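You operate a simulated robot arm through the tools that you are given. There is no shell and no other tool. Be economical: measure what you need, move in short steps, check, and stop when the job is done.

The job below is to be done with a simulated two-armed robot. You get a single attempt, and the scene is never put back.

## Task
Pick up the small eye bolt that says "29" from the top of the grey bench with one hand, pass it to the other hand and put it on the top of the green bench. Open the right green drawer, put the white cloth in the inside of the right green drawer and shut the drawer again. Shut the lower tool drawer. Shut the upper tool drawer. Fetch the blue suction cup and set it on top of the gold brass roller. Take the grey sling and put it on the short blue stand. Put the teal block on the top of the green bench away on the top of the wooden bench. Take the blue bandage roll and put it on the top of the grey bench. Switch the white tester switch on. Shut the left green drawer. Take the short teal pin and leave it on top of the orange hand lamp. Put the block with blue ends on the top of the grey bench away on the teal bench. Pull the left black drawer open. Any order will do. Set down upright: teal block, blue bandage roll.

The check looks at the end state, three seconds after you hand in, the way a careful person would. Anything else that was tipped, shoved, dropped, spilled or broken makes it a failure. Flat cloth is picked up by pressing the open fingertips on it (5 to 10 N) and closing them slowly along it; thin cloth reads only 2 to 8 mm in the jaws.

## Robot
Two 7-joint arms with fingered hands on one trunk, on a base that drives. Base frame: it is fixed to the floor where the robot stands at the start and does not move with it; the origin is under the middle of the robot, x ahead of it, y to its left, z up; the surface under the hand at the start is at about z = 0.85. Units: m, degrees, N and s.
The left shoulder is at the start at [0.039, 0.104, 1.145], the right one opposite. With the tool pointing down near the work surface each hand reaches from about 0.24 to 0.58 m from the robot's upright axis, wherever it stands, measured 20 degrees to its own side. Places, roughly: block with blue ends (30x6x5 cm) [0.5, -0.5, 0.9]; blue bandage roll (5x5x6 cm) [-0.2, 2.3, 0.9]; blue suction cup (4x4x4 cm) [3.7, 7.8, 0.8]; brass roller (6x6x5 cm) [3.5, 8, 0.8]; grey sling (20x6x3 cm) [-2.3, 7.6, 0.4]; inside of the right green drawer [-0.4, 2.3, 0.7]; left black drawer [-2.3, 4.7, 0.7]; left green drawer [-0.1, 1.4, 0.7]; lower tool drawer [3.3, 4.9, 0.7]; orange hand lamp (6x6x13 cm) [0.8, 0.7, 0.9]; right green drawer [-0.3, 2.3, 0.7]; short blue stand [-1.7, 7.8, 0.4]; short teal pin (4x4x10 cm) [0.6, 0.8, 0.9]; small eye bolt [0.5, 0.25, 1]; teal bench [-2.4, 7.7, 0.8]; teal block (5x4x5 cm) [-0.6, 2.4, 0.9]; top of the green bench [-0.5, 1.9, 0.8]; top of the grey bench [0.6, 0, 0.8]; top of the wooden bench [-2.4, 5.2, 0.8]; upper tool drawer [3.2, 4.9, 0.8]; white cloth (7x5x4 cm) [0.4, 0.9, 0.9]; white tester switch [-0.4, 2, 0.9]. Payload 2.4 kg a hand.
The tool frame of a hand sits at the grasp point between the pads (the TCP): z along the fingers, y along the line on which they close. The tips reach 0.017 m beyond it. The gripper opens to 0.088 m. The gripper's body begins 0.047 m behind the TCP. The gripper is a hand of 2 fingers: y runs from the thumb to the fingers, the wrist lies at [0, 0, -0.165] in the tool frame, and closing takes about 1.5 s.
Orientation is that of the tool frame in the base frame, as [roll, pitch, yaw] about the fixed x, y, z axes, in that order (R = Rz(yaw) Ry(pitch) Rx(roll)). With the fingers straight down and closing along the base's y, the tool's x points along the base's -x, its y along +y and its z along -z.

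## Interface
- The arms move only by the tool step_arm. It takes "left_commands", "right_commands" or both (then of equal length, played together; a hand with none holds still); each is a list of rows, each an object of numbers (a shift or turn left out is 0, a gripper value left out holds the last): "tx", "ty", "tz": the shift along the base's x, y, z in units of 40 mm (1.0 is 40 mm); "wx", "wy", "wz": the turn, a rotation vector about the base's x, y, z in units of 8 degrees (1.0 is 8 degrees). In form: [{"tx": .., "ty": .., "tz": .., "wx": .., "wy": .., "wz": ..}, ...]. A call has 1 to 20 rows; each row shifts and turns the commanded pose from where the row before left it. "left_fingers" and "right_fingers" are, for a hand that has rows, the gripper command, from -1 (fully open) to 1 (shut), values between in proportion, set as the call begins (left out, the last holds). A call with a number of a shift or a turn outside -1 to 1 is refused whole. Each row takes 0.2 s and may step no farther than 0.05 m and 8.6 degrees from the row before; otherwise, or with a gripper value out of range, the whole call is refused. Where a pose cannot be reached the arm comes as near as it can. A force on the tool above 40 N (or 10 N above the force at the start of the call, whichever is more), or a blocked arm, ends the call early, and 0.2 s more pass. The fingers move at their own pace (about 0.153 m/s each) and stop on an object; they squeeze with about 24 N. The grip force told is the motor's: it shows also when the fingers shut on nothing. Time passes only in rows, and 0.2 s behind the last, so rows that do not move let the fingers close. The reply holds the time, the measured pose of the TCP, the force on the tool along the base axes, the opening and the grip force, in the units named above and with some noise, with the torque about the TCP (base axes, N m) and any sound that the robot's microphone picked up, and new pictures: "views" is both (left out), scene, wrist or none (wrist: the cameras of the hands that moved).
- Cameras (640 x 400 px; columns grow to the right, rows downward): "scene" is now at [0.1363, -0.0076, 1.0844]; the picture's right is [0.06, -1.00, 0.00], its down [-0.08, -0.00, -1.00] and it looks along [1.00, 0.06, -0.08] (base axes); focal length 214 px, centre (320, 200). "left" rides on the left gripper at [-0.05, 0.003, -0.064] in its tool frame; the picture's right is [-0.06, -1.00, 0.00], its down [0.78, -0.05, -0.62] and it looks along [0.62, -0.04, 0.79] (tool axes); focal length 275 px, centre (320, 200). "right" rides on the right gripper at [0.05, 0.003, -0.063] in its tool frame; the picture's right is [-0.06, 1.00, 0.00], its down [-0.78, -0.05, -0.62] and it looks along [-0.62, -0.04, 0.79] (tool axes); focal length 275 px, centre (320, 200). There is no depth. A picture from a camera that has moved, and an enlarged one, comes with that camera's place and axes in the base frame and with its lens. The place of the scene camera against the robot may be out by one fixed shift of up to 0.025 m in any direction.
- move_column(by): slides the trunk up (or, below 0, down) by that many m; the arms and the scene camera ride with it, the base frame stays. It gives what a move gives, with no picture.
- steer(legs): drives the robot by 1 to 6 legs, each [ahead, left, turn to the left] in m, m and degrees, along the robot's own axes; the way and the turn of a leg run together, so that a leg with both is an arc; at most 1.5 m and 180 degrees a leg. The arms and the cameras ride along, it lands a little off, and it stops where it bumps. It gives what a move gives, and a new picture of the scene camera.
- curl_fingers(finger1, thumb_bend, hand): sets how far each is bent, from 0 (flat) to 1 (curled in); at 0.3 the hand is open as for a grip, at 0.7 the pads meet at the TCP. One left out holds its place. A second passes; each finger stops where it meets its share of the squeeze, and holds until it gets a number again. A gripper value or a shape takes the hand back. It gives what a move gives, with no picture; readings hold the bend of each and the force on the fingers (four entries, about 0 where the hand has none), thumb and palm.
- grasp_type(shape, hand): the hand has 2 fingers and takes this shape, open, in about a second: jaw (thumb against the fingers, like two jaws); tri (thumb and two fingers); tip (a fingertip pinch); poke (one finger out to press); point (the index stretched); flat (the hand flat); cup (the hand cupped); fist (a fist). The gripper value then closes the fingers along that shape, each until it touches; the sizes above hold for jaw. It gives what a move gives, with no picture.
- head_to(pan, tilt): turns the head with the scene camera to pan (to the left, within 60 degrees either way) and tilt (down, from -29 to 69), counted from straight ahead of the robot. It gives what a move gives, and a new picture of the scene camera.
- inspect(camera, box): a new picture of the part [left, top, right, bottom] of that camera's present view, enlarged. It takes no simulated time.
- finish_job(): hands the job in; it is judged then, once.

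Go step by step. Nothing tells you exact positions but the pictures and the camera data: compare them with the known pose of the tool, close in by small moves and look again before you grip or let go. The budget is 567 turns and 360 pictures, counting those below and the enlarged ones. Unless the task says otherwise, let go and move clear before handing in.

The tools are called after "Request:" as name(argument=value, ...) on one line, values as JSON. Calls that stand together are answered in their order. step_arm: Moves the arms, as the interface text tells. Its arguments: {"type":"object","properties":{"left_commands":{"type":"array","items":{"type":"object","properties":{"tx":{"type":"number"},"ty":{"type":"number"},"tz":{"type":"number"},"wx":{"type":"number"},"wy":{"type":"number"},"wz":{"type":"number"}}}},"left_fingers":{"type":"number"},"right_commands":{"type":"array","items":{"type":"object","properties":{"tx":{"type":"number"},"ty":{"type":"number"},"tz":{"type":"number"},"wx":{"type":"number"},"wy":{"type":"number"},"wz":{"type":"number"}}}},"right_fingers":{"type":"number"},"views":{"type":"string","enum":["both","scene","wrist","none"]}},"required":[]} The other tools are called the same way: move_column (by) slides the trunk up or down; grasp_type (shape, hand) gives the hand a shape; curl_fingers (finger1, thumb_bend, hand) moves the fingers one by one; steer (legs) drives the base; head_to (pan, tilt) turns the head that bears the scene camera; inspect (camera, box) takes an enlarged picture of a part of a camera's view; finish_job () hands the job in.

At the start:

```text
clock: 0.0
left_ee_pos: [0.3751, 0.1723, 1.1232]
left_tcp_rot: [-180.0, 0.0, 179.9]
left_force: [-0.5, -0.7, 0.4]
left_wrist_torque: [-0.04, 0.01, 0.0]
left_gripper_width: 0.0881
left_grasp_force: 0.0
left_shape: jaw
left_bend: [0.3, 0.3]
left_finger forces: [0.0, 0.0, 0.0, 0.1, 0.0, 0.1]
right_ee_pos: [0.3694, -0.1792, 1.142]
right_tcp_rot: [-179.9, 0.0, 179.9]
right_force: [0.5, 0.3, -1.0]
right_wrist_torque: [0.02, 0.0, 0.01]
right_gripper_width: 0.0882
right_grasp_force: 0.0
right_shape: jaw
right_bend: [0.3, 0.3]
right_finger forces: [0.0, 0.0, 0.0, 0.0, 0.0, 0.0]
trunk travel left (down, up): [-0.375, 0.475]
robot x, y, heading: [0.0012, 0.0009, -0.1]
head pan, tilt: [3.5, 4.5]
```

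scene: 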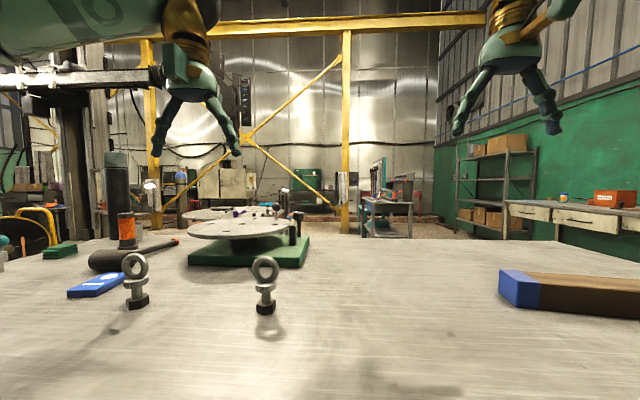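
right: 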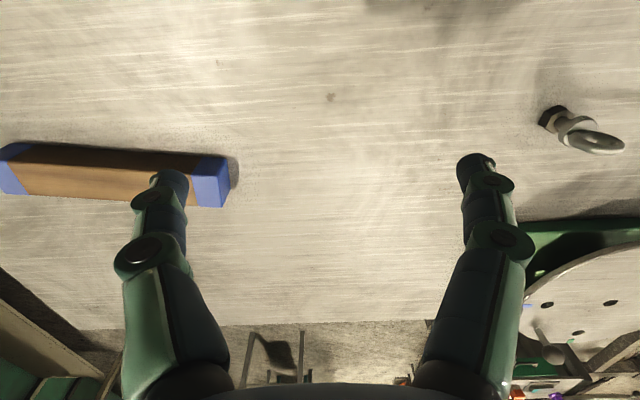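
left: 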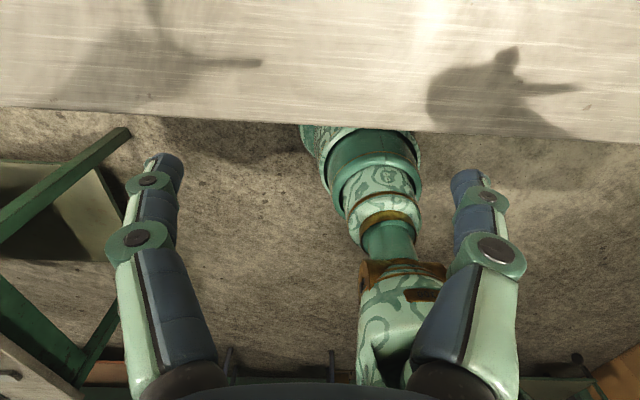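

I see two eye bolts on the grey bench, at about [0.51, 0.37] and [0.51, 0.12], and I need to find which one says "29". I'll enlarge both.

Request:
inspect(camera="scene", box=[60, 230, 320, 330])

Request:
inspect(camera="right", box=[500, 80, 640, 180])

Request:
head_to(pan=35, tilt=25)

```text
2.46 times, centred on (190, 280) of scene
camera zoom: at [0.1363, -0.0076, 1.0844], right [0.06, -1.0, 0.0], down [-0.08, 0.0, -1.0], along [1.0, 0.06, -0.08], focal length 528 px, centre (640, 3)
```

zoom: 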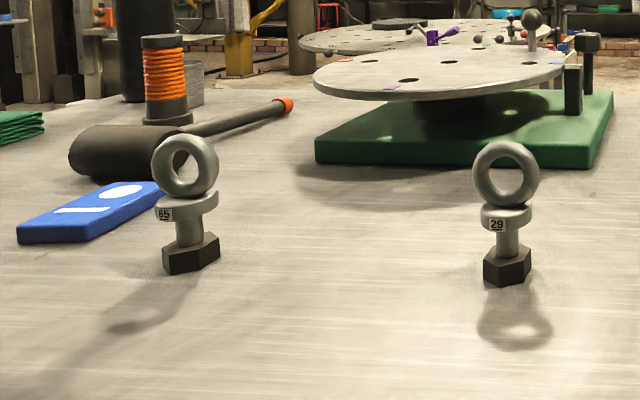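

```text
4.00 times, centred on (570, 130) of right
camera zoom: at [0.3224, -0.176, 1.2041], right [0.06, 1.0, 0.0], down [0.78, -0.05, 0.62], along [0.62, -0.04, -0.79], focal length 1101 px, centre (-680, 480)
```

zoom: 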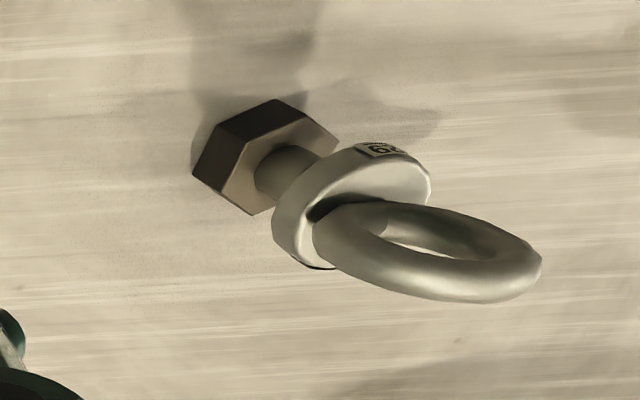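

```text
clock: 1.0
left_ee_pos: [0.3748, 0.1713, 1.1226]
left_tcp_rot: [180.0, 0.0, -180.0]
left_force: [-0.3, 0.0, -0.2]
left_wrist_torque: [0.01, -0.01, -0.03]
left_gripper_width: 0.0881
left_grasp_force: 0.1
left_shape: jaw
left_bend: [0.3, 0.3]
left_finger forces: [0.0, 0.0, 0.0, 0.0, 0.0, 0.1]
right_ee_pos: [0.3711, -0.179, 1.1432]
right_tcp_rot: [-179.9, -0.1, -180.0]
right_force: [-0.6, 0.3, -0.5]
right_wrist_torque: [0.0, 0.01, -0.01]
right_gripper_width: 0.0877
right_grasp_force: 0.1
right_shape: jaw
right_bend: [0.3, 0.3]
right_finger forces: [0.0, 0.0, 0.0, 0.0, 0.1, 0.0]
trunk travel left (down, up): [-0.375, 0.475]
robot x, y, heading: [0.0002, 0.0018, -0.2]
head pan, tilt: [35.0, 25.0]
camera scene: at [0.1203, 0.0397, 1.0512], right [0.57, -0.82, 0.0], down [-0.35, -0.24, -0.91], along [0.74, 0.52, -0.42], focal length 214 px, centre (320, 200)
```

scene: 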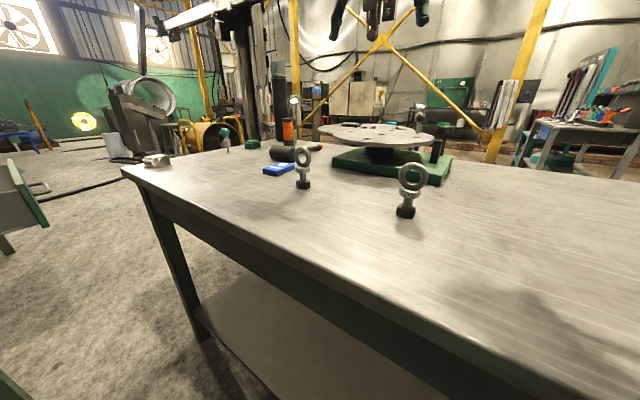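

The right-hand bolt, at about [0.51, 0.12], says "29". I'll turn the left gripper so it closes across the ring's thickness, then look from its wrist camera.

Request:
step_arm(left_commands=[{"wz": 1, "tz": 0.3}, {"wz": 1}, {"wz": 1}, {"wz": 1}, {"wz": 1}, {"wz": 1}, {"wz": 1}, {"wz": 1}, {"wz": 1}, {"wz": 1}, {"wz": 1}, {"wz": 1, "tx": 0.5}, {"wz": 0.25, "tx": 0.5}, {"tx": 0.5, "ty": -0.2}])

Request:
head_to(pan=10, tilt=25)

```text
clock: 4.0
left_ee_pos: [0.5021, 0.2378, 1.2067]
left_tcp_rot: [179.7, 0.1, -89.7]
left_force: [1.0, 0.3, -0.6]
left_wrist_torque: [-0.02, -0.03, -0.02]
left_gripper_width: 0.0881
left_grasp_force: 0.0
left_shape: jaw
left_bend: [0.3, 0.3]
left_finger forces: [0.0, 0.1, 0.0, 0.0, 0.0, 0.0]
left hand out of reach, approached as far as the arm can: row 4, 7, 8, 9, 10, 11, 12, 13, 14
right_ee_pos: [0.3705, -0.179, 1.1421]
right_tcp_rot: [-179.9, 0.1, -179.9]
right_force: [0.1, -0.4, -0.4]
right_wrist_torque: [0.0, 0.0, 0.0]
right_gripper_width: 0.088
right_grasp_force: 0.0
right_shape: jaw
right_bend: [0.3, 0.3]
right_finger forces: [0.1, 0.1, 0.0, 0.0, 0.0, 0.0]
trunk travel left (down, up): [-0.375, 0.475]
robot x, y, heading: [-0.0027, 0.0012, -0.0]
head pan, tilt: [35.0, 25.0]
camera scene: at [0.1204, 0.0398, 1.0511], right [0.57, -0.82, 0.0], down [-0.35, -0.24, -0.91], along [0.74, 0.52, -0.42], focal length 214 px, centre (320, 200)
camera left: at [0.4999, 0.2868, 1.2723], right [1.0, 0.07, -0.01], down [0.06, -0.79, 0.62], along [0.04, -0.61, -0.79], focal length 275 px, centre (320, 200)
```

scene: 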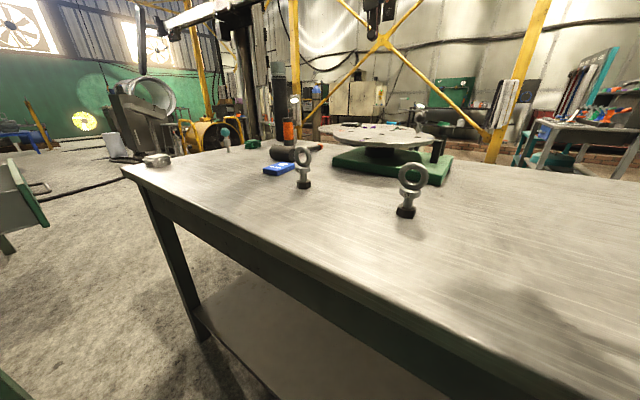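
left: 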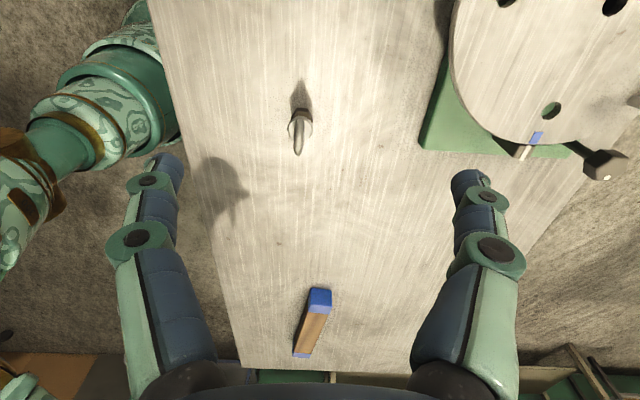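

```text
clock: 4.9
left_ee_pos: [0.5016, 0.2378, 1.2066]
left_tcp_rot: [179.6, 0.2, -89.7]
left_force: [0.6, 0.1, 0.6]
left_wrist_torque: [-0.01, -0.01, 0.0]
left_gripper_width: 0.0879
left_grasp_force: 0.1
left_shape: jaw
left_bend: [0.3, 0.3]
left_finger forces: [0.0, 0.0, 0.0, 0.1, 0.1, 0.0]
right_ee_pos: [0.3708, -0.1794, 1.1427]
right_tcp_rot: [-179.9, 0.1, -180.0]
right_force: [-0.4, -0.4, 0.8]
right_wrist_torque: [-0.01, 0.0, 0.0]
right_gripper_width: 0.0881
right_grasp_force: 0.1
right_shape: jaw
right_bend: [0.3, 0.3]
right_finger forces: [0.0, 0.1, 0.0, 0.0, 0.0, 0.1]
trunk travel left (down, up): [-0.375, 0.475]
robot x, y, heading: [0.0018, -0.0039, -0.1]
head pan, tilt: [10.0, 25.0]
camera scene: at [0.1355, 0.0029, 1.0511], right [0.17, -0.98, 0.0], down [-0.42, -0.07, -0.91], along [0.89, 0.16, -0.42], focal length 214 px, centre (320, 200)
```

scene: 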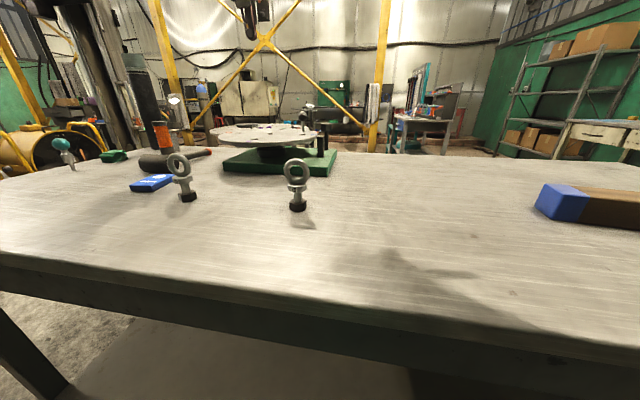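

The ring is seen edge-on from the left wrist camera, with its thickness along x, so the gripper yaw is right. The bolt is near [0.483, 0.118], and I'll move above it.

Request:
step_arm(left_commands=[{"ty": -0.6, "tz": -0.5}, {"ty": -0.6, "tz": -0.5}, {"ty": -0.6, "tz": -0.5}, {"ty": -0.6, "tz": -0.5}, {"ty": -0.6, "tz": -0.5}], views="wrist")

```text
clock: 6.1
left_ee_pos: [0.5089, 0.2095, 1.1958]
left_tcp_rot: [178.9, 1.9, -93.7]
left_force: [-0.5, 0.2, 0.7]
left_wrist_torque: [0.04, 0.02, 0.0]
left_gripper_width: 0.0883
left_grasp_force: 0.0
left_shape: jaw
left_bend: [0.3, 0.3]
left_finger forces: [0.0, 0.1, 0.0, 0.1, 0.0, 0.1]
left hand out of reach, approached as far as the arm can: row 1, 2, 3, 4, 5
right_ee_pos: [0.3708, -0.1799, 1.1417]
right_tcp_rot: [-180.0, -0.1, 180.0]
right_force: [0.3, -0.4, -0.6]
right_wrist_torque: [0.0, -0.02, 0.04]
right_gripper_width: 0.0876
right_grasp_force: 0.1
right_shape: jaw
right_bend: [0.3, 0.3]
right_finger forces: [0.0, 0.0, 0.1, 0.0, 0.0, 0.0]
trunk travel left (down, up): [-0.375, 0.475]
robot x, y, heading: [0.0, -0.0024, -0.2]
head pan, tilt: [10.0, 25.0]
camera left: at [0.5115, 0.2572, 1.2622], right [1.0, 0.0, -0.02], down [0.01, -0.8, 0.59], along [-0.02, -0.59, -0.8], focal length 275 px, centre (320, 200)
```

left: 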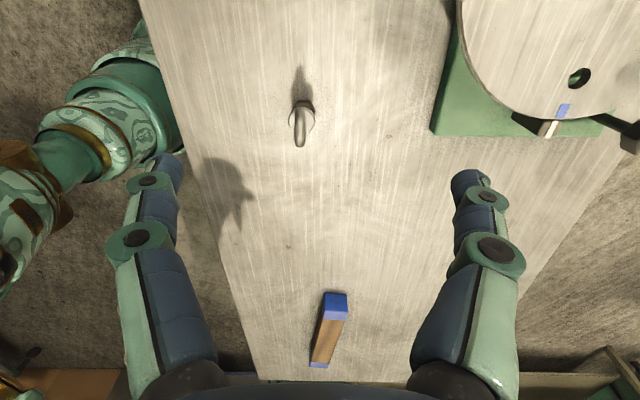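

The left arm can't hold that yaw there. I'll turn it back and try the opposite direction.

Request:
step_arm(left_commands=[{"wz": -1, "ty": 0.8, "tz": 0.3}, {"wz": -1, "ty": 0.8, "tz": 0.3}, {"wz": -1, "ty": 0.8, "tz": 0.3}, {"wz": -1, "ty": 0.8, "tz": 0.3}, {"wz": -1, "ty": 0.8, "tz": 0.3}, {"wz": -1}, {"wz": -1}, {"wz": -1}, {"wz": -1}, {"wz": -1}, {"wz": -1}, {"wz": -1}, {"wz": -1}, {"wz": -1}, {"wz": -1}, {"wz": -1}, {"wz": -1}, {"wz": -1}, {"wz": -1}, {"wz": -1}], views="none")

Request:
step_arm(left_commands=[{"wz": -1}, {"wz": -1}, {"wz": -1}, {"wz": -0.5}], views="wrist")

```text
clock: 10.3
left_ee_pos: [0.4729, 0.3224, 1.232]
left_tcp_rot: [178.9, 1.9, 106.5]
left_force: [-0.6, 0.3, 0.9]
left_wrist_torque: [-0.04, 0.01, -0.01]
left_gripper_width: 0.0878
left_grasp_force: 0.1
left_shape: jaw
left_bend: [0.3, 0.3]
left_finger forces: [0.0, 0.1, 0.0, 0.0, 0.0, 0.1]
left hand out of reach, approached as far as the arm can: row 1, 2, 3, 4, 5
right_ee_pos: [0.3707, -0.1792, 1.1422]
right_tcp_rot: [-179.9, 0.0, 180.0]
right_force: [0.0, -1.2, -0.2]
right_wrist_torque: [-0.03, 0.0, -0.01]
right_gripper_width: 0.0879
right_grasp_force: 0.0
right_shape: jaw
right_bend: [0.3, 0.3]
right_finger forces: [0.0, 0.1, 0.1, 0.0, 0.0, 0.1]
trunk travel left (down, up): [-0.375, 0.475]
robot x, y, heading: [0.0002, 0.0013, 0.2]
head pan, tilt: [10.0, 25.0]
```

```text
clock: 11.3
left_ee_pos: [0.4723, 0.3198, 1.2318]
left_tcp_rot: [178.9, 1.6, 78.3]
left_force: [0.2, -0.3, -0.3]
left_wrist_torque: [-0.01, -0.02, -0.02]
left_gripper_width: 0.0877
left_grasp_force: 0.0
left_shape: jaw
left_bend: [0.3, 0.3]
left_finger forces: [0.0, 0.1, 0.1, 0.1, 0.0, 0.0]
left hand out of reach, approached as far as the arm can: row 3
right_ee_pos: [0.3709, -0.1794, 1.1432]
right_tcp_rot: [-179.9, 0.0, 179.9]
right_force: [-0.2, -0.9, -1.1]
right_wrist_torque: [0.04, 0.0, 0.0]
right_gripper_width: 0.0881
right_grasp_force: 0.1
right_shape: jaw
right_bend: [0.3, 0.3]
right_finger forces: [0.0, 0.0, 0.0, 0.0, 0.1, 0.1]
trunk travel left (down, up): [-0.375, 0.475]
robot x, y, heading: [0.0013, 0.0036, -0.2]
head pan, tilt: [10.0, 25.0]
camera left: at [0.4644, 0.2717, 1.2988], right [-0.99, 0.14, -0.02], down [0.1, 0.8, 0.6], along [0.1, 0.59, -0.8], focal length 275 px, centre (320, 200)
```

left: 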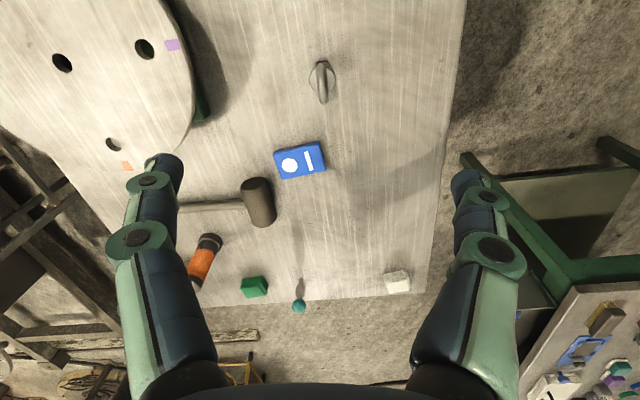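

The left hand turns freely the other way. I'll move it above the bolt, keeping the yaw at 90°.

Request:
step_arm(left_commands=[{"ty": -0.72, "tz": -0.7, "wz": 0.75}, {"ty": -0.72, "tz": -0.7, "wz": 0.75}, {"ty": -0.72, "tz": -0.7}, {"ty": -0.72, "tz": -0.7}, {"ty": -0.72, "tz": -0.7}, {"ty": -0.72, "tz": -0.7}, {"ty": -0.72, "tz": -0.7}], views="wrist")

```text
clock: 12.9
left_ee_pos: [0.4736, 0.1158, 1.0347]
left_tcp_rot: [179.0, 1.8, 90.7]
left_force: [0.1, 0.1, 0.2]
left_wrist_torque: [0.01, 0.02, -0.01]
left_gripper_width: 0.0878
left_grasp_force: 0.0
left_shape: jaw
left_bend: [0.3, 0.3]
left_finger forces: [0.0, 0.0, 0.1, 0.0, 0.0, 0.1]
right_ee_pos: [0.3715, -0.1799, 1.1423]
right_tcp_rot: [-179.9, 0.0, 180.0]
right_force: [0.4, 0.5, -0.5]
right_wrist_torque: [0.01, -0.04, 0.01]
right_gripper_width: 0.0879
right_grasp_force: 0.1
right_shape: jaw
right_bend: [0.3, 0.3]
right_finger forces: [0.0, 0.0, 0.0, 0.0, 0.0, 0.0]
trunk travel left (down, up): [-0.375, 0.475]
robot x, y, heading: [-0.0008, 0.001, -0.1]
head pan, tilt: [10.0, 25.0]
camera left: at [0.4765, 0.0681, 1.1022], right [-1.0, -0.07, -0.02], down [-0.07, 0.8, 0.59], along [-0.03, 0.59, -0.81], focal length 275 px, centre (320, 200)
```

left: 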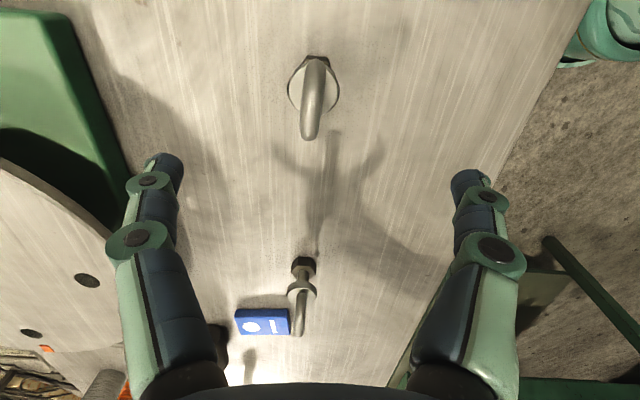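

The bolt is nearly centred under the left hand, with its ring at about [0.479, 0.12]. I'll correct the offset and lower until the ring is between the pads.

Request:
step_arm(left_commands=[{"tx": 0.14, "ty": 0.1}, {"tz": -0.6}, {"tz": -0.6}, {"tz": -0.6}, {"tz": -0.4}], views="both")

```text
clock: 14.1
left_ee_pos: [0.4773, 0.1227, 0.9466]
left_tcp_rot: [178.9, 1.7, 90.5]
left_force: [0.2, 0.2, -0.1]
left_wrist_torque: [0.01, -0.02, 0.01]
left_gripper_width: 0.0879
left_grasp_force: 0.0
left_shape: jaw
left_bend: [0.3, 0.3]
left_finger forces: [0.0, 0.1, 0.1, 0.0, 0.1, 0.0]
right_ee_pos: [0.3705, -0.1793, 1.1419]
right_tcp_rot: [-179.9, 0.0, -179.9]
right_force: [-1.3, -1.0, 0.1]
right_wrist_torque: [0.02, -0.02, 0.0]
right_gripper_width: 0.0878
right_grasp_force: 0.1
right_shape: jaw
right_bend: [0.3, 0.3]
right_finger forces: [0.0, 0.0, 0.0, 0.1, 0.0, 0.0]
trunk travel left (down, up): [-0.375, 0.475]
robot x, y, heading: [-0.0006, -0.0015, 0.0]
head pan, tilt: [10.0, 25.0]
camera scene: at [0.1355, 0.0029, 1.0511], right [0.17, -0.98, 0.0], down [-0.42, -0.07, -0.91], along [0.89, 0.16, -0.42], focal length 214 px, centre (320, 200)
camera left: at [0.4811, 0.0741, 1.0144], right [-1.0, -0.07, -0.02], down [-0.07, 0.8, 0.59], along [-0.03, 0.59, -0.8], focal length 275 px, centre (320, 200)
```

scene: 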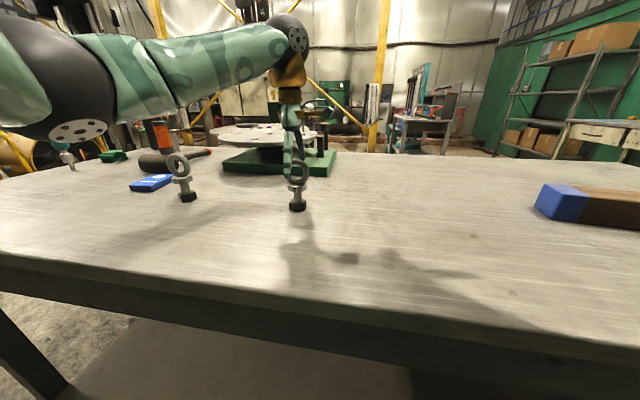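
left: 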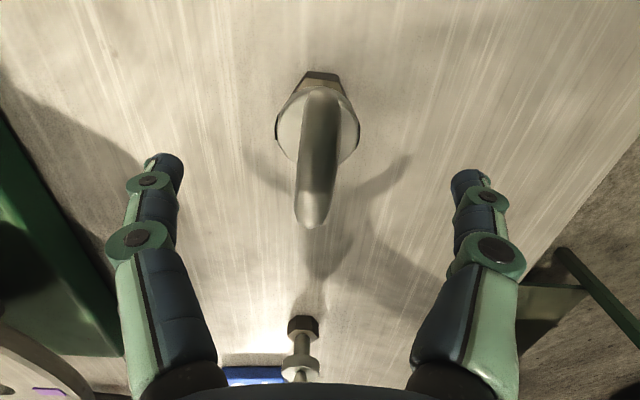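

The ring is centred between the fingers. I'll lower 18 mm more and close.

Request:
step_arm(left_commands=[{"tx": 0.05, "tz": -0.45}], views="none")

Request:
step_arm(left_commands=[{}, {}, {}, {}, {}, {}, {}, {}], left_fingers=1, views="wrist")

```text
clock: 14.5
left_ee_pos: [0.4801, 0.1223, 0.929]
left_tcp_rot: [179.0, 1.7, 90.6]
left_force: [-0.1, -0.7, 0.3]
left_wrist_torque: [0.0, -0.01, -0.03]
left_gripper_width: 0.0877
left_grasp_force: 0.1
left_shape: jaw
left_bend: [0.3, 0.3]
left_finger forces: [0.1, 0.0, 0.0, 0.1, 0.0, 0.0]
right_ee_pos: [0.3714, -0.1804, 1.1425]
right_tcp_rot: [-179.9, 0.0, 180.0]
right_force: [0.2, 0.8, -0.7]
right_wrist_torque: [-0.02, 0.0, 0.02]
right_gripper_width: 0.0877
right_grasp_force: 0.1
right_shape: jaw
right_bend: [0.3, 0.3]
right_finger forces: [0.1, 0.1, 0.0, 0.0, 0.0, 0.0]
trunk travel left (down, up): [-0.375, 0.475]
robot x, y, heading: [-0.0026, 0.0021, 0.1]
head pan, tilt: [10.0, 25.0]
```

```text
clock: 16.3
left_ee_pos: [0.4792, 0.1218, 0.929]
left_tcp_rot: [179.1, 1.7, 90.6]
left_force: [-0.2, -0.2, 0.4]
left_wrist_torque: [-0.01, -0.01, 0.01]
left_gripper_width: 0.0088
left_grasp_force: 23.1
left_shape: jaw
left_bend: [0.71, 0.7]
left_finger forces: [21.4, 0.1, 0.0, 0.1, 21.4, 0.0]
right_ee_pos: [0.3712, -0.1785, 1.141]
right_tcp_rot: [-179.8, 0.0, -180.0]
right_force: [0.4, -1.3, 0.8]
right_wrist_torque: [0.01, 0.01, 0.0]
right_gripper_width: 0.0879
right_grasp_force: 0.0
right_shape: jaw
right_bend: [0.3, 0.3]
right_finger forces: [0.0, 0.0, 0.1, 0.0, 0.0, 0.0]
trunk travel left (down, up): [-0.375, 0.475]
robot x, y, heading: [0.0012, -0.0007, 0.2]
head pan, tilt: [10.0, 25.0]
camera left: at [0.483, 0.0741, 0.9965], right [-1.0, -0.07, -0.01], down [-0.07, 0.8, 0.59], along [-0.03, 0.59, -0.8], focal length 275 px, centre (320, 200)
```

left: 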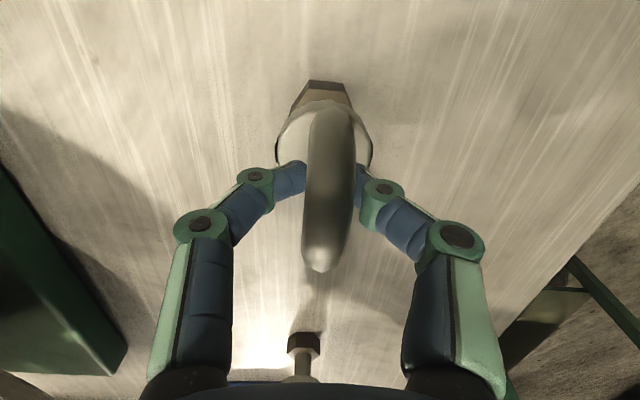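

The left hand holds the ring at 8.8 mm. I'll lift it, turn back to yaw 180 in front of the robot, and tilt the right hand ready for the handover.

Request:
step_arm(left_commands=[{"tz": 0.5}, {"tz": 1}, {"tz": 1}, {"tz": 1}, {"tx": -0.3, "ty": -0.3, "wz": 1}, {"tx": -0.3, "ty": -0.3, "wz": 1}, {"tx": -0.3, "ty": -0.3, "wz": 1}, {"tx": -0.3, "ty": -0.3, "wz": 1}, {"tx": -0.3, "ty": -0.3, "wz": 1}, {"tx": -0.3, "wz": 1}, {"wz": 1}, {"wz": 1}, {"wz": 1}, {"wz": 1}, {"wz": 1}, {"wz": 0.15}], right_commands=[{"wy": -1}, {"wy": -1, "tx": -0.5}, {"wy": -1, "tx": -0.5}, {"wy": -1, "tx": -0.5}, {"wy": -1, "tx": -0.5}, {"tx": -0.3}, {}, {}, {}, {}, {}, {}, {}, {}, {}, {}], views="both")

```text
clock: 19.7
left_ee_pos: [0.4084, 0.061, 1.0687]
left_tcp_rot: [179.0, 1.8, 180.0]
left_force: [0.2, 0.6, -1.2]
left_wrist_torque: [-0.02, -0.01, -0.03]
left_gripper_width: 0.0087
left_grasp_force: 23.8
left_shape: jaw
left_bend: [0.71, 0.7]
left_finger forces: [21.6, 0.1, 0.0, 0.0, 21.6, 0.0]
right_ee_pos: [0.3048, -0.182, 1.1626]
right_tcp_rot: [-179.9, 40.0, 180.0]
right_force: [0.0, -0.2, 0.2]
right_wrist_torque: [0.01, -0.02, 0.0]
right_gripper_width: 0.088
right_grasp_force: 0.0
right_shape: jaw
right_bend: [0.3, 0.3]
right_finger forces: [0.1, 0.1, 0.1, 0.1, 0.0, 0.0]
right hand out of reach, approached as far as the arm can: row 5, 6
trunk travel left (down, up): [-0.375, 0.475]
robot x, y, heading: [-0.0016, -0.0004, 0.2]
head pan, tilt: [10.0, 25.0]
camera scene: at [0.1355, 0.0029, 1.0511], right [0.17, -0.98, 0.0], down [-0.42, -0.07, -0.91], along [0.89, 0.16, -0.42], focal length 214 px, centre (320, 200)
camera right: at [0.226, -0.1784, 1.1778], right [0.05, 1.0, 0.04], down [0.2, -0.05, 0.98], along [0.98, -0.04, -0.21], focal length 275 px, centre (320, 200)
camera left: at [0.4568, 0.0638, 1.1363], right [0.06, -1.0, -0.02], down [-0.8, -0.06, 0.59], along [-0.59, -0.02, -0.8], focal length 275 px, centre (320, 200)
```

scene: 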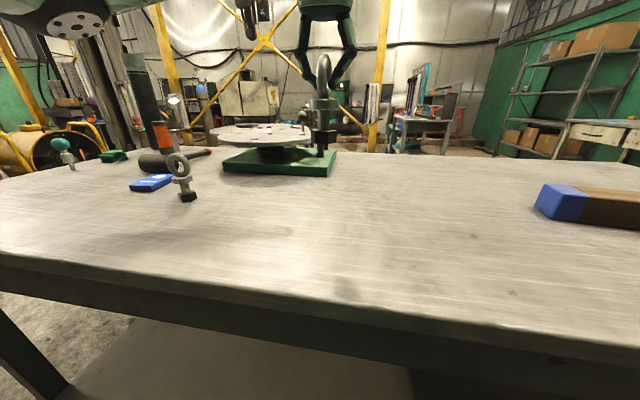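
right: 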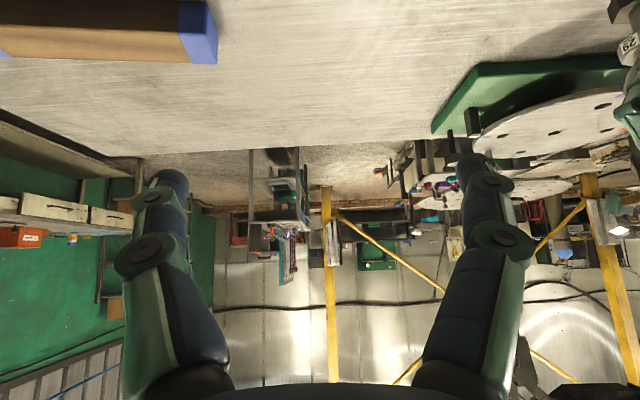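
left: 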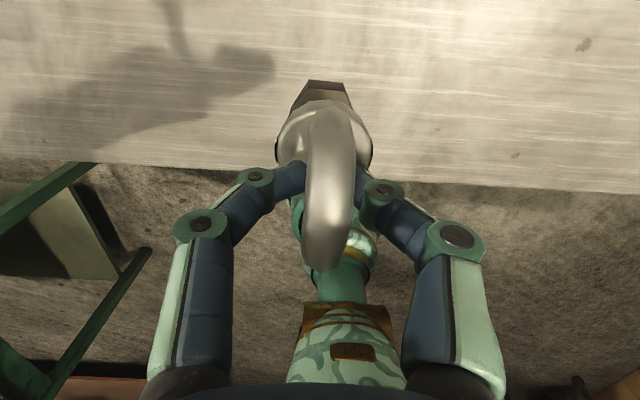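

The bolt hangs at about [0.408, 0.061], with its shank near z 1.02. I'll bring the tilted right hand to a standoff point in front of it.

Request:
step_arm(right_commands=[{"tx": 0.16, "ty": 0.87, "tz": -0.26}, {"tx": 0.16, "ty": 0.87, "tz": -0.26}, {"tx": 0.16, "ty": 0.87, "tz": -0.26}, {"tx": 0.16, "ty": 0.87, "tz": -0.26}, {"tx": 0.16, "ty": 0.87, "tz": -0.26}, {"tx": 0.16, "ty": 0.87, "tz": -0.26}, {"tx": 0.16, "ty": 0.87, "tz": -0.26}], views="both")

```text
clock: 21.3
left_ee_pos: [0.4079, 0.0626, 1.0687]
left_tcp_rot: [179.0, 1.6, 179.8]
left_force: [-0.3, 0.7, -1.3]
left_wrist_torque: [0.0, 0.05, -0.03]
left_gripper_width: 0.0083
left_grasp_force: 23.6
left_shape: jaw
left_bend: [0.71, 0.7]
left_finger forces: [21.6, 0.0, 0.0, 0.0, 21.6, 0.0]
right_ee_pos: [0.3479, 0.0624, 1.0893]
right_tcp_rot: [-179.9, 40.0, -180.0]
right_force: [-0.3, -0.1, 0.3]
right_wrist_torque: [-0.01, 0.0, 0.05]
right_gripper_width: 0.088
right_grasp_force: 0.2
right_shape: jaw
right_bend: [0.3, 0.3]
right_finger forces: [0.1, 0.0, 0.0, 0.0, 0.0, 0.0]
trunk travel left (down, up): [-0.375, 0.475]
robot x, y, heading: [-0.001, -0.0031, -0.3]
head pan, tilt: [10.0, 25.0]
camera scene: at [0.1356, 0.0031, 1.0511], right [0.17, -0.98, 0.0], down [-0.42, -0.07, -0.91], along [0.89, 0.16, -0.42], focal length 214 px, centre (320, 200)
camera right: at [0.2707, 0.0652, 1.1053], right [0.05, 1.0, 0.04], down [0.2, -0.05, 0.98], along [0.98, -0.04, -0.2], focal length 275 px, centre (320, 200)
```

scene: 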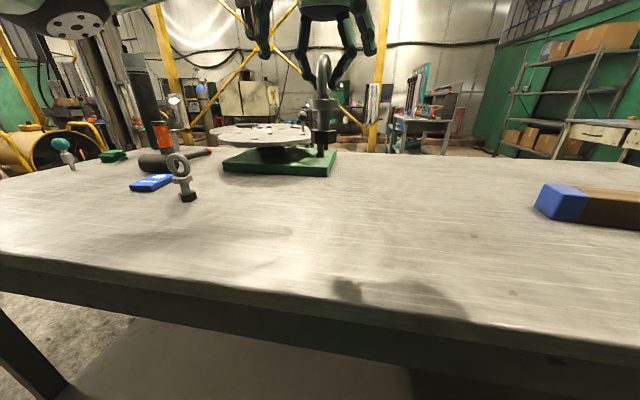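
right: 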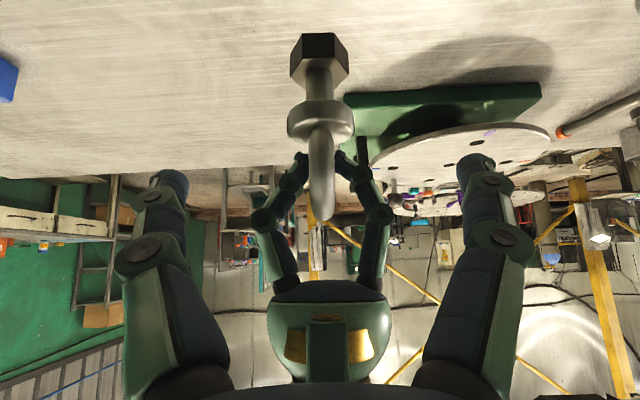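

The shank is at about [0.408, 0.062, 1.012], straight along the right tool axis. I'll slide in along that axis.

Request:
step_arm(right_commands=[{"tx": 0.3, "tz": -0.38}, {"tx": 0.3, "tz": -0.38}, {"tx": 0.3, "tz": -0.38}, {"tx": 0.3, "tz": -0.38}], views="wrist")

```text
clock: 22.3
left_ee_pos: [0.4096, 0.062, 1.0692]
left_tcp_rot: [179.0, 1.7, 179.8]
left_force: [0.8, -0.1, -1.2]
left_wrist_torque: [-0.02, -0.02, -0.01]
left_gripper_width: 0.0083
left_grasp_force: 23.9
left_shape: jaw
left_bend: [0.71, 0.7]
left_finger forces: [21.5, 0.1, 0.0, 0.1, 21.6, 0.0]
right_ee_pos: [0.3956, 0.0623, 1.0297]
right_tcp_rot: [-179.9, 40.1, -179.9]
right_force: [0.0, -0.6, -0.3]
right_wrist_torque: [0.05, 0.02, -0.01]
right_gripper_width: 0.0881
right_grasp_force: 0.0
right_shape: jaw
right_bend: [0.3, 0.3]
right_finger forces: [0.0, 0.0, 0.1, 0.0, 0.0, 0.0]
trunk travel left (down, up): [-0.375, 0.475]
robot x, y, heading: [0.0028, 0.0023, -0.0]
head pan, tilt: [10.0, 25.0]
camera right: at [0.3189, 0.0657, 1.0448], right [0.05, 1.0, 0.04], down [0.2, -0.05, 0.98], along [0.98, -0.04, -0.2], focal length 275 px, centre (320, 200)
```

right: 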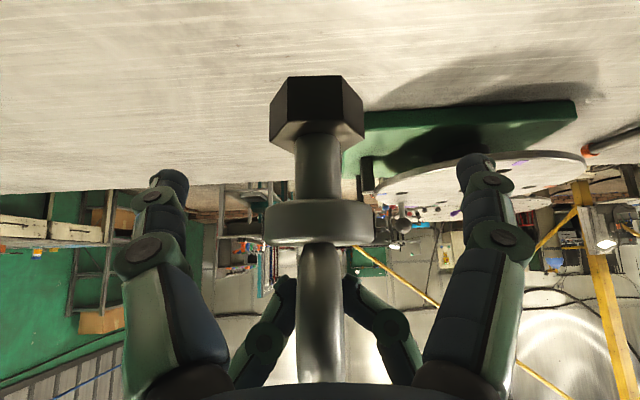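

The bolt is centred between the right fingers. I'll do the last step in and then close.

Request:
step_arm(right_commands=[{"tx": 0.32, "tz": -0.38}], views="none")

Request:
step_arm(right_commands=[{}, {}, {}, {}, {}, {}, {}, {}], right_fingers=1, views="wrist")

```text
clock: 22.7
left_ee_pos: [0.4082, 0.0633, 1.0695]
left_tcp_rot: [178.9, 1.7, 179.8]
left_force: [0.8, 0.0, -1.9]
left_wrist_torque: [0.01, -0.03, -0.02]
left_gripper_width: 0.0084
left_grasp_force: 24.0
left_shape: jaw
left_bend: [0.71, 0.7]
left_finger forces: [21.5, 0.0, 0.0, 0.1, 21.6, 0.0]
right_ee_pos: [0.4092, 0.0627, 1.015]
right_tcp_rot: [-179.9, 39.9, -180.0]
right_force: [-0.2, -0.1, -0.1]
right_wrist_torque: [-0.02, -0.05, -0.01]
right_gripper_width: 0.0878
right_grasp_force: 0.1
right_shape: jaw
right_bend: [0.3, 0.3]
right_finger forces: [0.0, 0.0, 0.1, 0.0, 0.0, 0.7]
trunk travel left (down, up): [-0.375, 0.475]
robot x, y, heading: [-0.0007, -0.0028, -0.1]
head pan, tilt: [10.0, 25.0]
```

```text
clock: 24.5
left_ee_pos: [0.4074, 0.0628, 1.0703]
left_tcp_rot: [179.1, 1.7, 179.8]
left_force: [-0.5, -0.6, 1.1]
left_wrist_torque: [-0.07, 0.02, -0.02]
left_gripper_width: 0.0086
left_grasp_force: 23.6
left_shape: jaw
left_bend: [0.71, 0.7]
left_finger forces: [21.8, 0.0, 0.0, 0.1, 22.9, 0.0]
right_ee_pos: [0.4073, 0.0624, 1.0145]
right_tcp_rot: [-179.9, 40.0, -179.9]
right_force: [0.0, 0.6, -1.9]
right_wrist_torque: [-0.02, 0.04, -0.04]
right_gripper_width: 0.0196
right_grasp_force: 23.9
right_shape: jaw
right_bend: [0.73, 0.7]
right_finger forces: [20.8, 0.0, 0.0, 0.1, 19.9, 0.3]
trunk travel left (down, up): [-0.375, 0.475]
robot x, y, heading: [-0.0015, -0.0009, 0.0]
head pan, tilt: [10.0, 25.0]
camera right: at [0.3312, 0.0652, 1.0299], right [0.05, 1.0, 0.04], down [0.2, -0.05, 0.98], along [0.98, -0.04, -0.2], focal length 275 px, centre (320, 200)
```

right: 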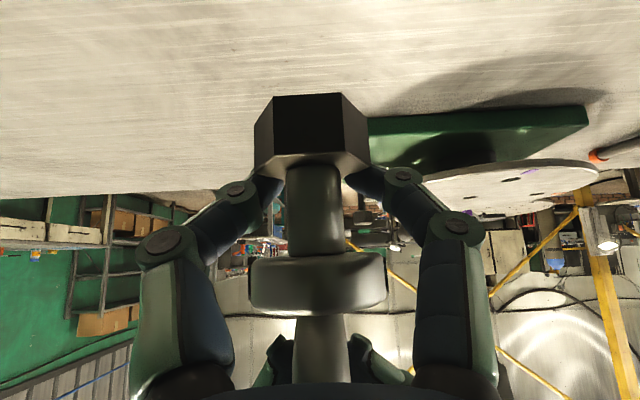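

The right hand grips the nut at 19.6 mm. I'll release with the left hand and raise it.

Request:
step_arm(left_commands=[{}, {}, {}, {}, {}, {}], left_fingers=-1, views="none")

Request:
step_arm(left_commands=[{"tz": 0.5}, {"tz": 0.8}, {"tz": 0.8}, {"tz": 0.8}, {"ty": 0.8}, {"ty": 0.8}, {"ty": 0.8}], views="both")

```text
clock: 25.9
left_ee_pos: [0.4083, 0.0614, 1.0689]
left_tcp_rot: [179.0, 1.7, 179.8]
left_force: [-0.3, 0.0, 0.3]
left_wrist_torque: [0.03, 0.02, 0.02]
left_gripper_width: 0.0881
left_grasp_force: 0.1
left_shape: jaw
left_bend: [0.3, 0.3]
left_finger forces: [0.0, 0.0, 0.1, 0.0, 0.0, 0.0]
right_ee_pos: [0.4096, 0.0622, 1.0152]
right_tcp_rot: [-179.9, 39.9, -179.9]
right_force: [-0.2, 0.3, 0.6]
right_wrist_torque: [0.03, -0.01, -0.02]
right_gripper_width: 0.0109
right_grasp_force: 23.9
right_shape: jaw
right_bend: [0.77, 0.75]
right_finger forces: [0.0, 0.0, 0.0, 0.0, 0.0, 0.0]
trunk travel left (down, up): [-0.375, 0.475]
robot x, y, heading: [0.0011, 0.0015, 0.0]
head pan, tilt: [10.0, 25.0]
```

```text
clock: 27.5
left_ee_pos: [0.4072, 0.1609, 1.1863]
left_tcp_rot: [179.1, 1.7, 179.8]
left_force: [-0.9, -0.2, 0.1]
left_wrist_torque: [0.0, 0.01, 0.02]
left_gripper_width: 0.088
left_grasp_force: 0.1
left_shape: jaw
left_bend: [0.3, 0.3]
left_finger forces: [0.0, 0.1, 0.1, 0.0, 0.1, 0.1]
right_ee_pos: [0.4088, 0.0624, 1.0157]
right_tcp_rot: [-179.9, 40.0, -179.9]
right_force: [0.1, -0.6, -0.7]
right_wrist_torque: [0.01, 0.01, -0.01]
right_gripper_width: 0.0107
right_grasp_force: 24.0
right_shape: jaw
right_bend: [0.77, 0.75]
right_finger forces: [0.1, 0.0, 0.0, 0.0, 0.1, 0.1]
trunk travel left (down, up): [-0.375, 0.475]
robot x, y, heading: [-0.0, 0.0035, -0.2]
head pan, tilt: [10.0, 25.0]
camera scene: at [0.1354, 0.003, 1.0511], right [0.17, -0.98, 0.0], down [-0.42, -0.07, -0.91], along [0.89, 0.16, -0.42], focal length 214 px, centre (320, 200)
camera left: at [0.4564, 0.1618, 1.2516], right [0.06, -1.0, -0.02], down [-0.8, -0.06, 0.59], along [-0.59, -0.02, -0.8], focal length 275 px, centre (320, 200)
```

scene: 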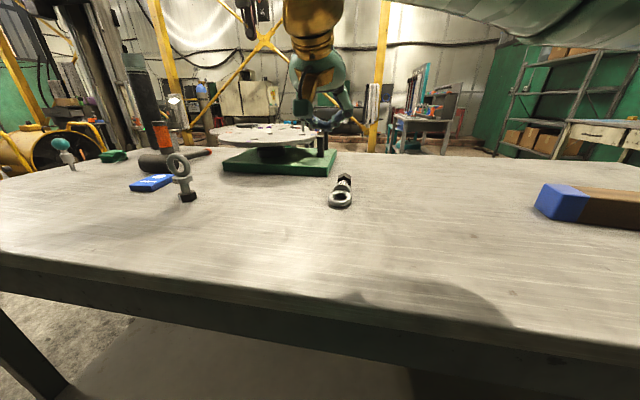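
left: 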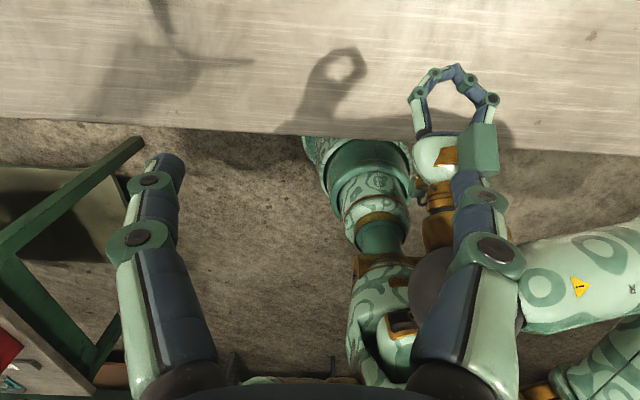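

The bolt slipped out and is now lying on the bench near [0.5, 0.03], ring towards me. I'll open the right hand, bring it upright, and look at the bolt from above.

Request:
step_arm(right_commands=[{"tz": 0.6}, {"tz": 0.6, "wy": 1}, {"tz": 0.6, "wy": 1}, {"tz": 0.6, "wy": 1}, {"wy": 1}, {"wy": 1, "tx": 0.3}, {"ty": -0.5, "tx": 0.3}, {"ty": -0.5, "tx": 0.3}], right_fingers=-1, views="wrist")

```text
clock: 29.3
left_ee_pos: [0.4071, 0.1599, 1.1857]
left_tcp_rot: [179.0, 1.7, 179.8]
left_force: [-0.6, -0.5, -0.7]
left_wrist_torque: [0.02, 0.0, -0.01]
left_gripper_width: 0.088
left_grasp_force: 0.1
left_shape: jaw
left_bend: [0.3, 0.3]
left_finger forces: [0.2, 0.1, 0.0, 0.0, 0.0, 0.1]
right_ee_pos: [0.4447, 0.0239, 1.1102]
right_tcp_rot: [-180.0, -0.1, -179.9]
right_force: [-0.5, -0.1, 0.0]
right_wrist_torque: [-0.02, 0.03, 0.04]
right_gripper_width: 0.0882
right_grasp_force: 0.2
right_shape: jaw
right_bend: [0.3, 0.3]
right_finger forces: [0.0, 0.1, 0.0, 0.0, 0.1, 0.0]
trunk travel left (down, up): [-0.375, 0.475]
robot x, y, heading: [-0.0013, 0.0002, -0.2]
head pan, tilt: [10.0, 25.0]
camera right: at [0.3963, 0.0252, 1.1721], right [0.06, 1.0, 0.0], down [0.78, -0.05, 0.62], along [0.62, -0.04, -0.79], focal length 275 px, centre (320, 200)
```

right: 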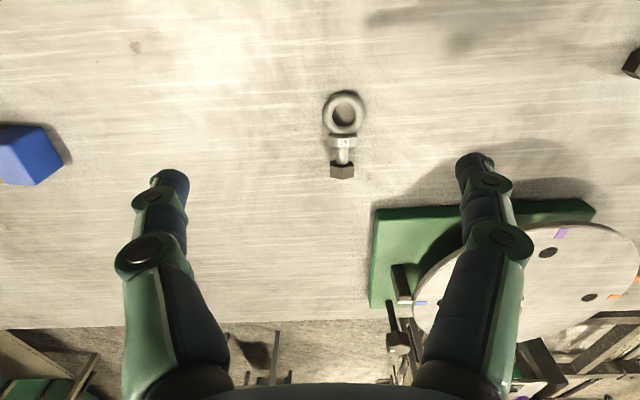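

The bolt lies along x with its ring near [0.514, 0.045], shank near [0.570, 0.043] and label up. I'll retreat the right hand and bring the left, tilted about 24°, over the shank.

Request:
step_arm(right_commands=[{"ty": -0.9, "tx": -0.3}, {"ty": -0.9, "tx": -0.3}, {"ty": -0.9, "tx": -0.3}, {"ty": -0.9, "tx": -0.3}, {"ty": -0.9, "tx": -0.3}, {"ty": -0.9, "tx": -0.3}], views="none")

Request:
step_arm(left_commands=[{"tx": 0.41, "ty": -0.37, "tz": -0.75, "wy": -1}, {"tx": 0.41, "ty": -0.37, "tz": -0.75, "wy": -1}, {"tx": 0.41, "ty": -0.37, "tz": -0.75, "wy": -1}, {"tx": 0.41, "ty": -0.37, "tz": -0.75}, {"tx": 0.41, "ty": -0.37, "tz": -0.75}, {"tx": 0.41, "ty": -0.37, "tz": -0.75}, {"tx": 0.41, "ty": -0.37, "tz": -0.75}, {"tx": 0.41, "ty": -0.37, "tz": -0.75}], views="wrist")

```text
clock: 30.7
left_ee_pos: [0.4076, 0.1589, 1.186]
left_tcp_rot: [178.9, 1.6, 179.8]
left_force: [-0.9, 0.1, -0.1]
left_wrist_torque: [0.03, 0.02, 0.04]
left_gripper_width: 0.0881
left_grasp_force: 0.0
left_shape: jaw
left_bend: [0.3, 0.3]
left_finger forces: [0.1, 0.0, 0.0, 0.0, 0.1, 0.0]
right_ee_pos: [0.3704, -0.1934, 1.1113]
right_tcp_rot: [-180.0, 0.0, 180.0]
right_force: [-0.6, 0.7, -0.9]
right_wrist_torque: [0.01, 0.02, -0.03]
right_gripper_width: 0.0881
right_grasp_force: 0.0
right_shape: jaw
right_bend: [0.3, 0.3]
right_finger forces: [0.0, 0.0, 0.1, 0.0, 0.0, 0.0]
trunk travel left (down, up): [-0.375, 0.475]
robot x, y, heading: [0.0016, -0.0003, 0.1]
head pan, tilt: [10.0, 25.0]
```

```text
clock: 32.5
left_ee_pos: [0.5393, 0.0399, 0.9435]
left_tcp_rot: [179.0, 25.6, 179.8]
left_force: [0.2, -0.5, 0.1]
left_wrist_torque: [0.01, 0.01, 0.0]
left_gripper_width: 0.0879
left_grasp_force: 0.0
left_shape: jaw
left_bend: [0.3, 0.3]
left_finger forces: [0.0, 0.0, 0.0, 0.0, 0.1, 0.1]
right_ee_pos: [0.3697, -0.1923, 1.1124]
right_tcp_rot: [180.0, 0.0, 179.9]
right_force: [-0.7, 0.2, 0.3]
right_wrist_torque: [-0.01, -0.02, 0.0]
right_gripper_width: 0.088
right_grasp_force: 0.1
right_shape: jaw
right_bend: [0.3, 0.3]
right_finger forces: [0.0, 0.0, 0.0, 0.0, 0.1, 0.1]
trunk travel left (down, up): [-0.375, 0.475]
robot x, y, heading: [-0.0005, -0.0029, 0.0]
head pan, tilt: [10.0, 25.0]
camera left: at [0.5581, 0.0423, 1.0249], right [0.06, -1.0, 0.01], down [-0.97, -0.06, 0.22], along [-0.22, -0.02, -0.98], focal length 275 px, centre (320, 200)
```

left: 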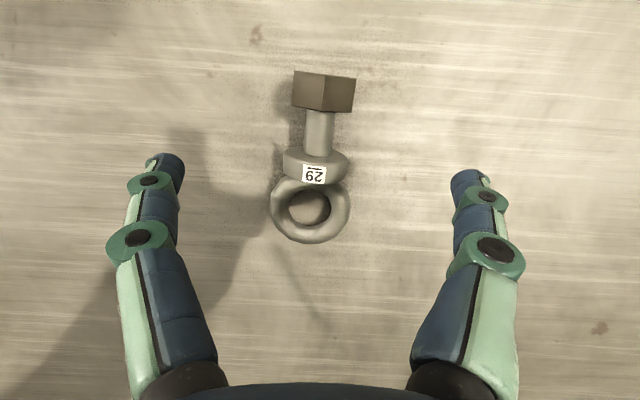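

The shank centre is about [0.561, 0.0415]. I'll lower the tilted left hand onto it and close.

Request:
step_arm(left_commands=[{"tx": 0.14, "ty": 0.04, "tz": -0.45}, {"tx": 0.14, "tz": -0.45}, {"tx": 0.14, "tz": -0.45}, {"tx": 0.13, "tz": -0.42}], views="wrist")

```text
clock: 33.5
left_ee_pos: [0.5596, 0.0425, 0.8738]
left_tcp_rot: [178.9, 25.7, 179.8]
left_force: [-0.4, 0.1, -0.6]
left_wrist_torque: [0.02, 0.0, -0.02]
left_gripper_width: 0.0879
left_grasp_force: 0.0
left_shape: jaw
left_bend: [0.3, 0.3]
left_finger forces: [0.0, 0.0, 0.0, 0.1, 0.0, 0.0]
right_ee_pos: [0.3722, -0.1933, 1.1107]
right_tcp_rot: [-179.9, 0.0, -180.0]
right_force: [-0.6, 0.5, 0.2]
right_wrist_torque: [-0.01, 0.01, 0.02]
right_gripper_width: 0.0883
right_grasp_force: 0.0
right_shape: jaw
right_bend: [0.3, 0.3]
right_finger forces: [0.0, 0.0, 0.0, 0.0, 0.0, 0.1]
trunk travel left (down, up): [-0.375, 0.475]
robot x, y, heading: [0.0005, -0.0003, -0.1]
head pan, tilt: [10.0, 25.0]
camera left: at [0.5788, 0.0434, 0.9545], right [0.06, -1.0, 0.01], down [-0.97, -0.06, 0.22], along [-0.22, -0.02, -0.98], focal length 275 px, centre (320, 200)
```

left: 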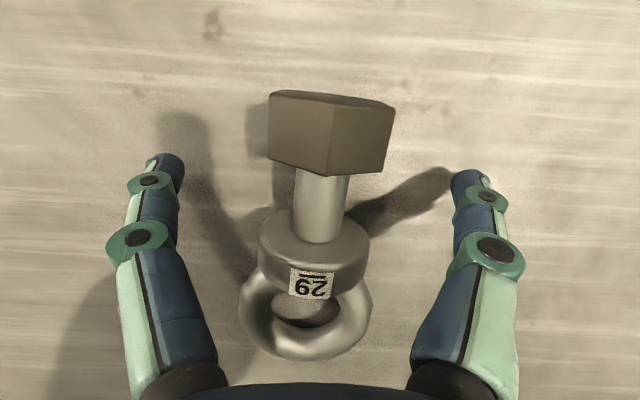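

The finger line falls about 9 mm towards the nut from the shank centre. I'll shift back in x and close.

Request:
step_arm(left_commands=[{"tx": -0.23}, {}], views="none")

Request:
step_arm(left_commands=[{}, {}, {}, {}, {}, {}, {}, {}], left_fingers=1, views="wrist")

```text
clock: 34.1
left_ee_pos: [0.5516, 0.0421, 0.8731]
left_tcp_rot: [178.9, 25.7, 179.7]
left_force: [-0.3, 0.5, 0.3]
left_wrist_torque: [0.02, 0.01, 0.01]
left_gripper_width: 0.0877
left_grasp_force: 0.0
left_shape: jaw
left_bend: [0.3, 0.3]
left_finger forces: [0.1, 0.0, 0.0, 0.0, 0.0, 0.1]
right_ee_pos: [0.3711, -0.1939, 1.1112]
right_tcp_rot: [-179.9, 0.0, -180.0]
right_force: [1.0, -0.3, 0.2]
right_wrist_torque: [0.03, 0.03, -0.02]
right_gripper_width: 0.0882
right_grasp_force: 0.0
right_shape: jaw
right_bend: [0.3, 0.3]
right_finger forces: [0.1, 0.0, 0.1, 0.0, 0.0, 0.0]
trunk travel left (down, up): [-0.375, 0.475]
robot x, y, heading: [0.0011, 0.0039, 0.0]
head pan, tilt: [10.0, 25.0]
```

```text
clock: 35.9
left_ee_pos: [0.5521, 0.0423, 0.875]
left_tcp_rot: [178.9, 25.8, 179.8]
left_force: [-0.2, -0.6, -1.5]
left_wrist_torque: [0.0, 0.01, 0.03]
left_gripper_width: 0.0018
left_grasp_force: 24.5
left_shape: jaw
left_bend: [0.71, 0.72]
left_finger forces: [0.0, 0.0, 0.0, 0.0, 0.0, 0.0]
right_ee_pos: [0.37, -0.1932, 1.1113]
right_tcp_rot: [-179.9, -0.1, -180.0]
right_force: [-0.1, -0.8, 0.6]
right_wrist_torque: [0.0, -0.02, 0.01]
right_gripper_width: 0.0879
right_grasp_force: 0.2
right_shape: jaw
right_bend: [0.3, 0.3]
right_finger forces: [0.1, 0.0, 0.0, 0.0, 0.1, 0.1]
trunk travel left (down, up): [-0.375, 0.475]
robot x, y, heading: [0.0022, 0.0003, -0.0]
head pan, tilt: [10.0, 25.0]
camera left: at [0.5702, 0.0435, 0.9547], right [0.06, -1.0, 0.01], down [-0.97, -0.06, 0.22], along [-0.22, -0.02, -0.98], focal length 275 px, centre (320, 200)
```

left: 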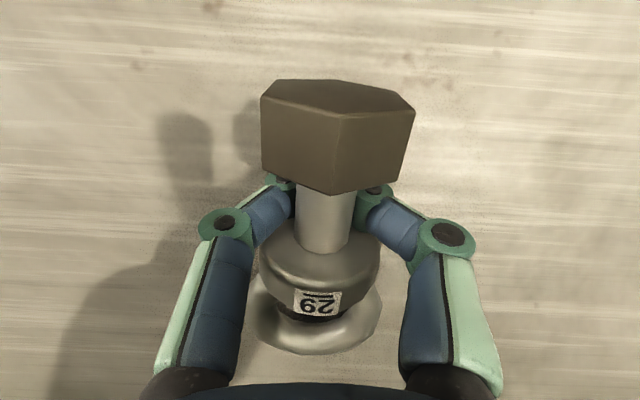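

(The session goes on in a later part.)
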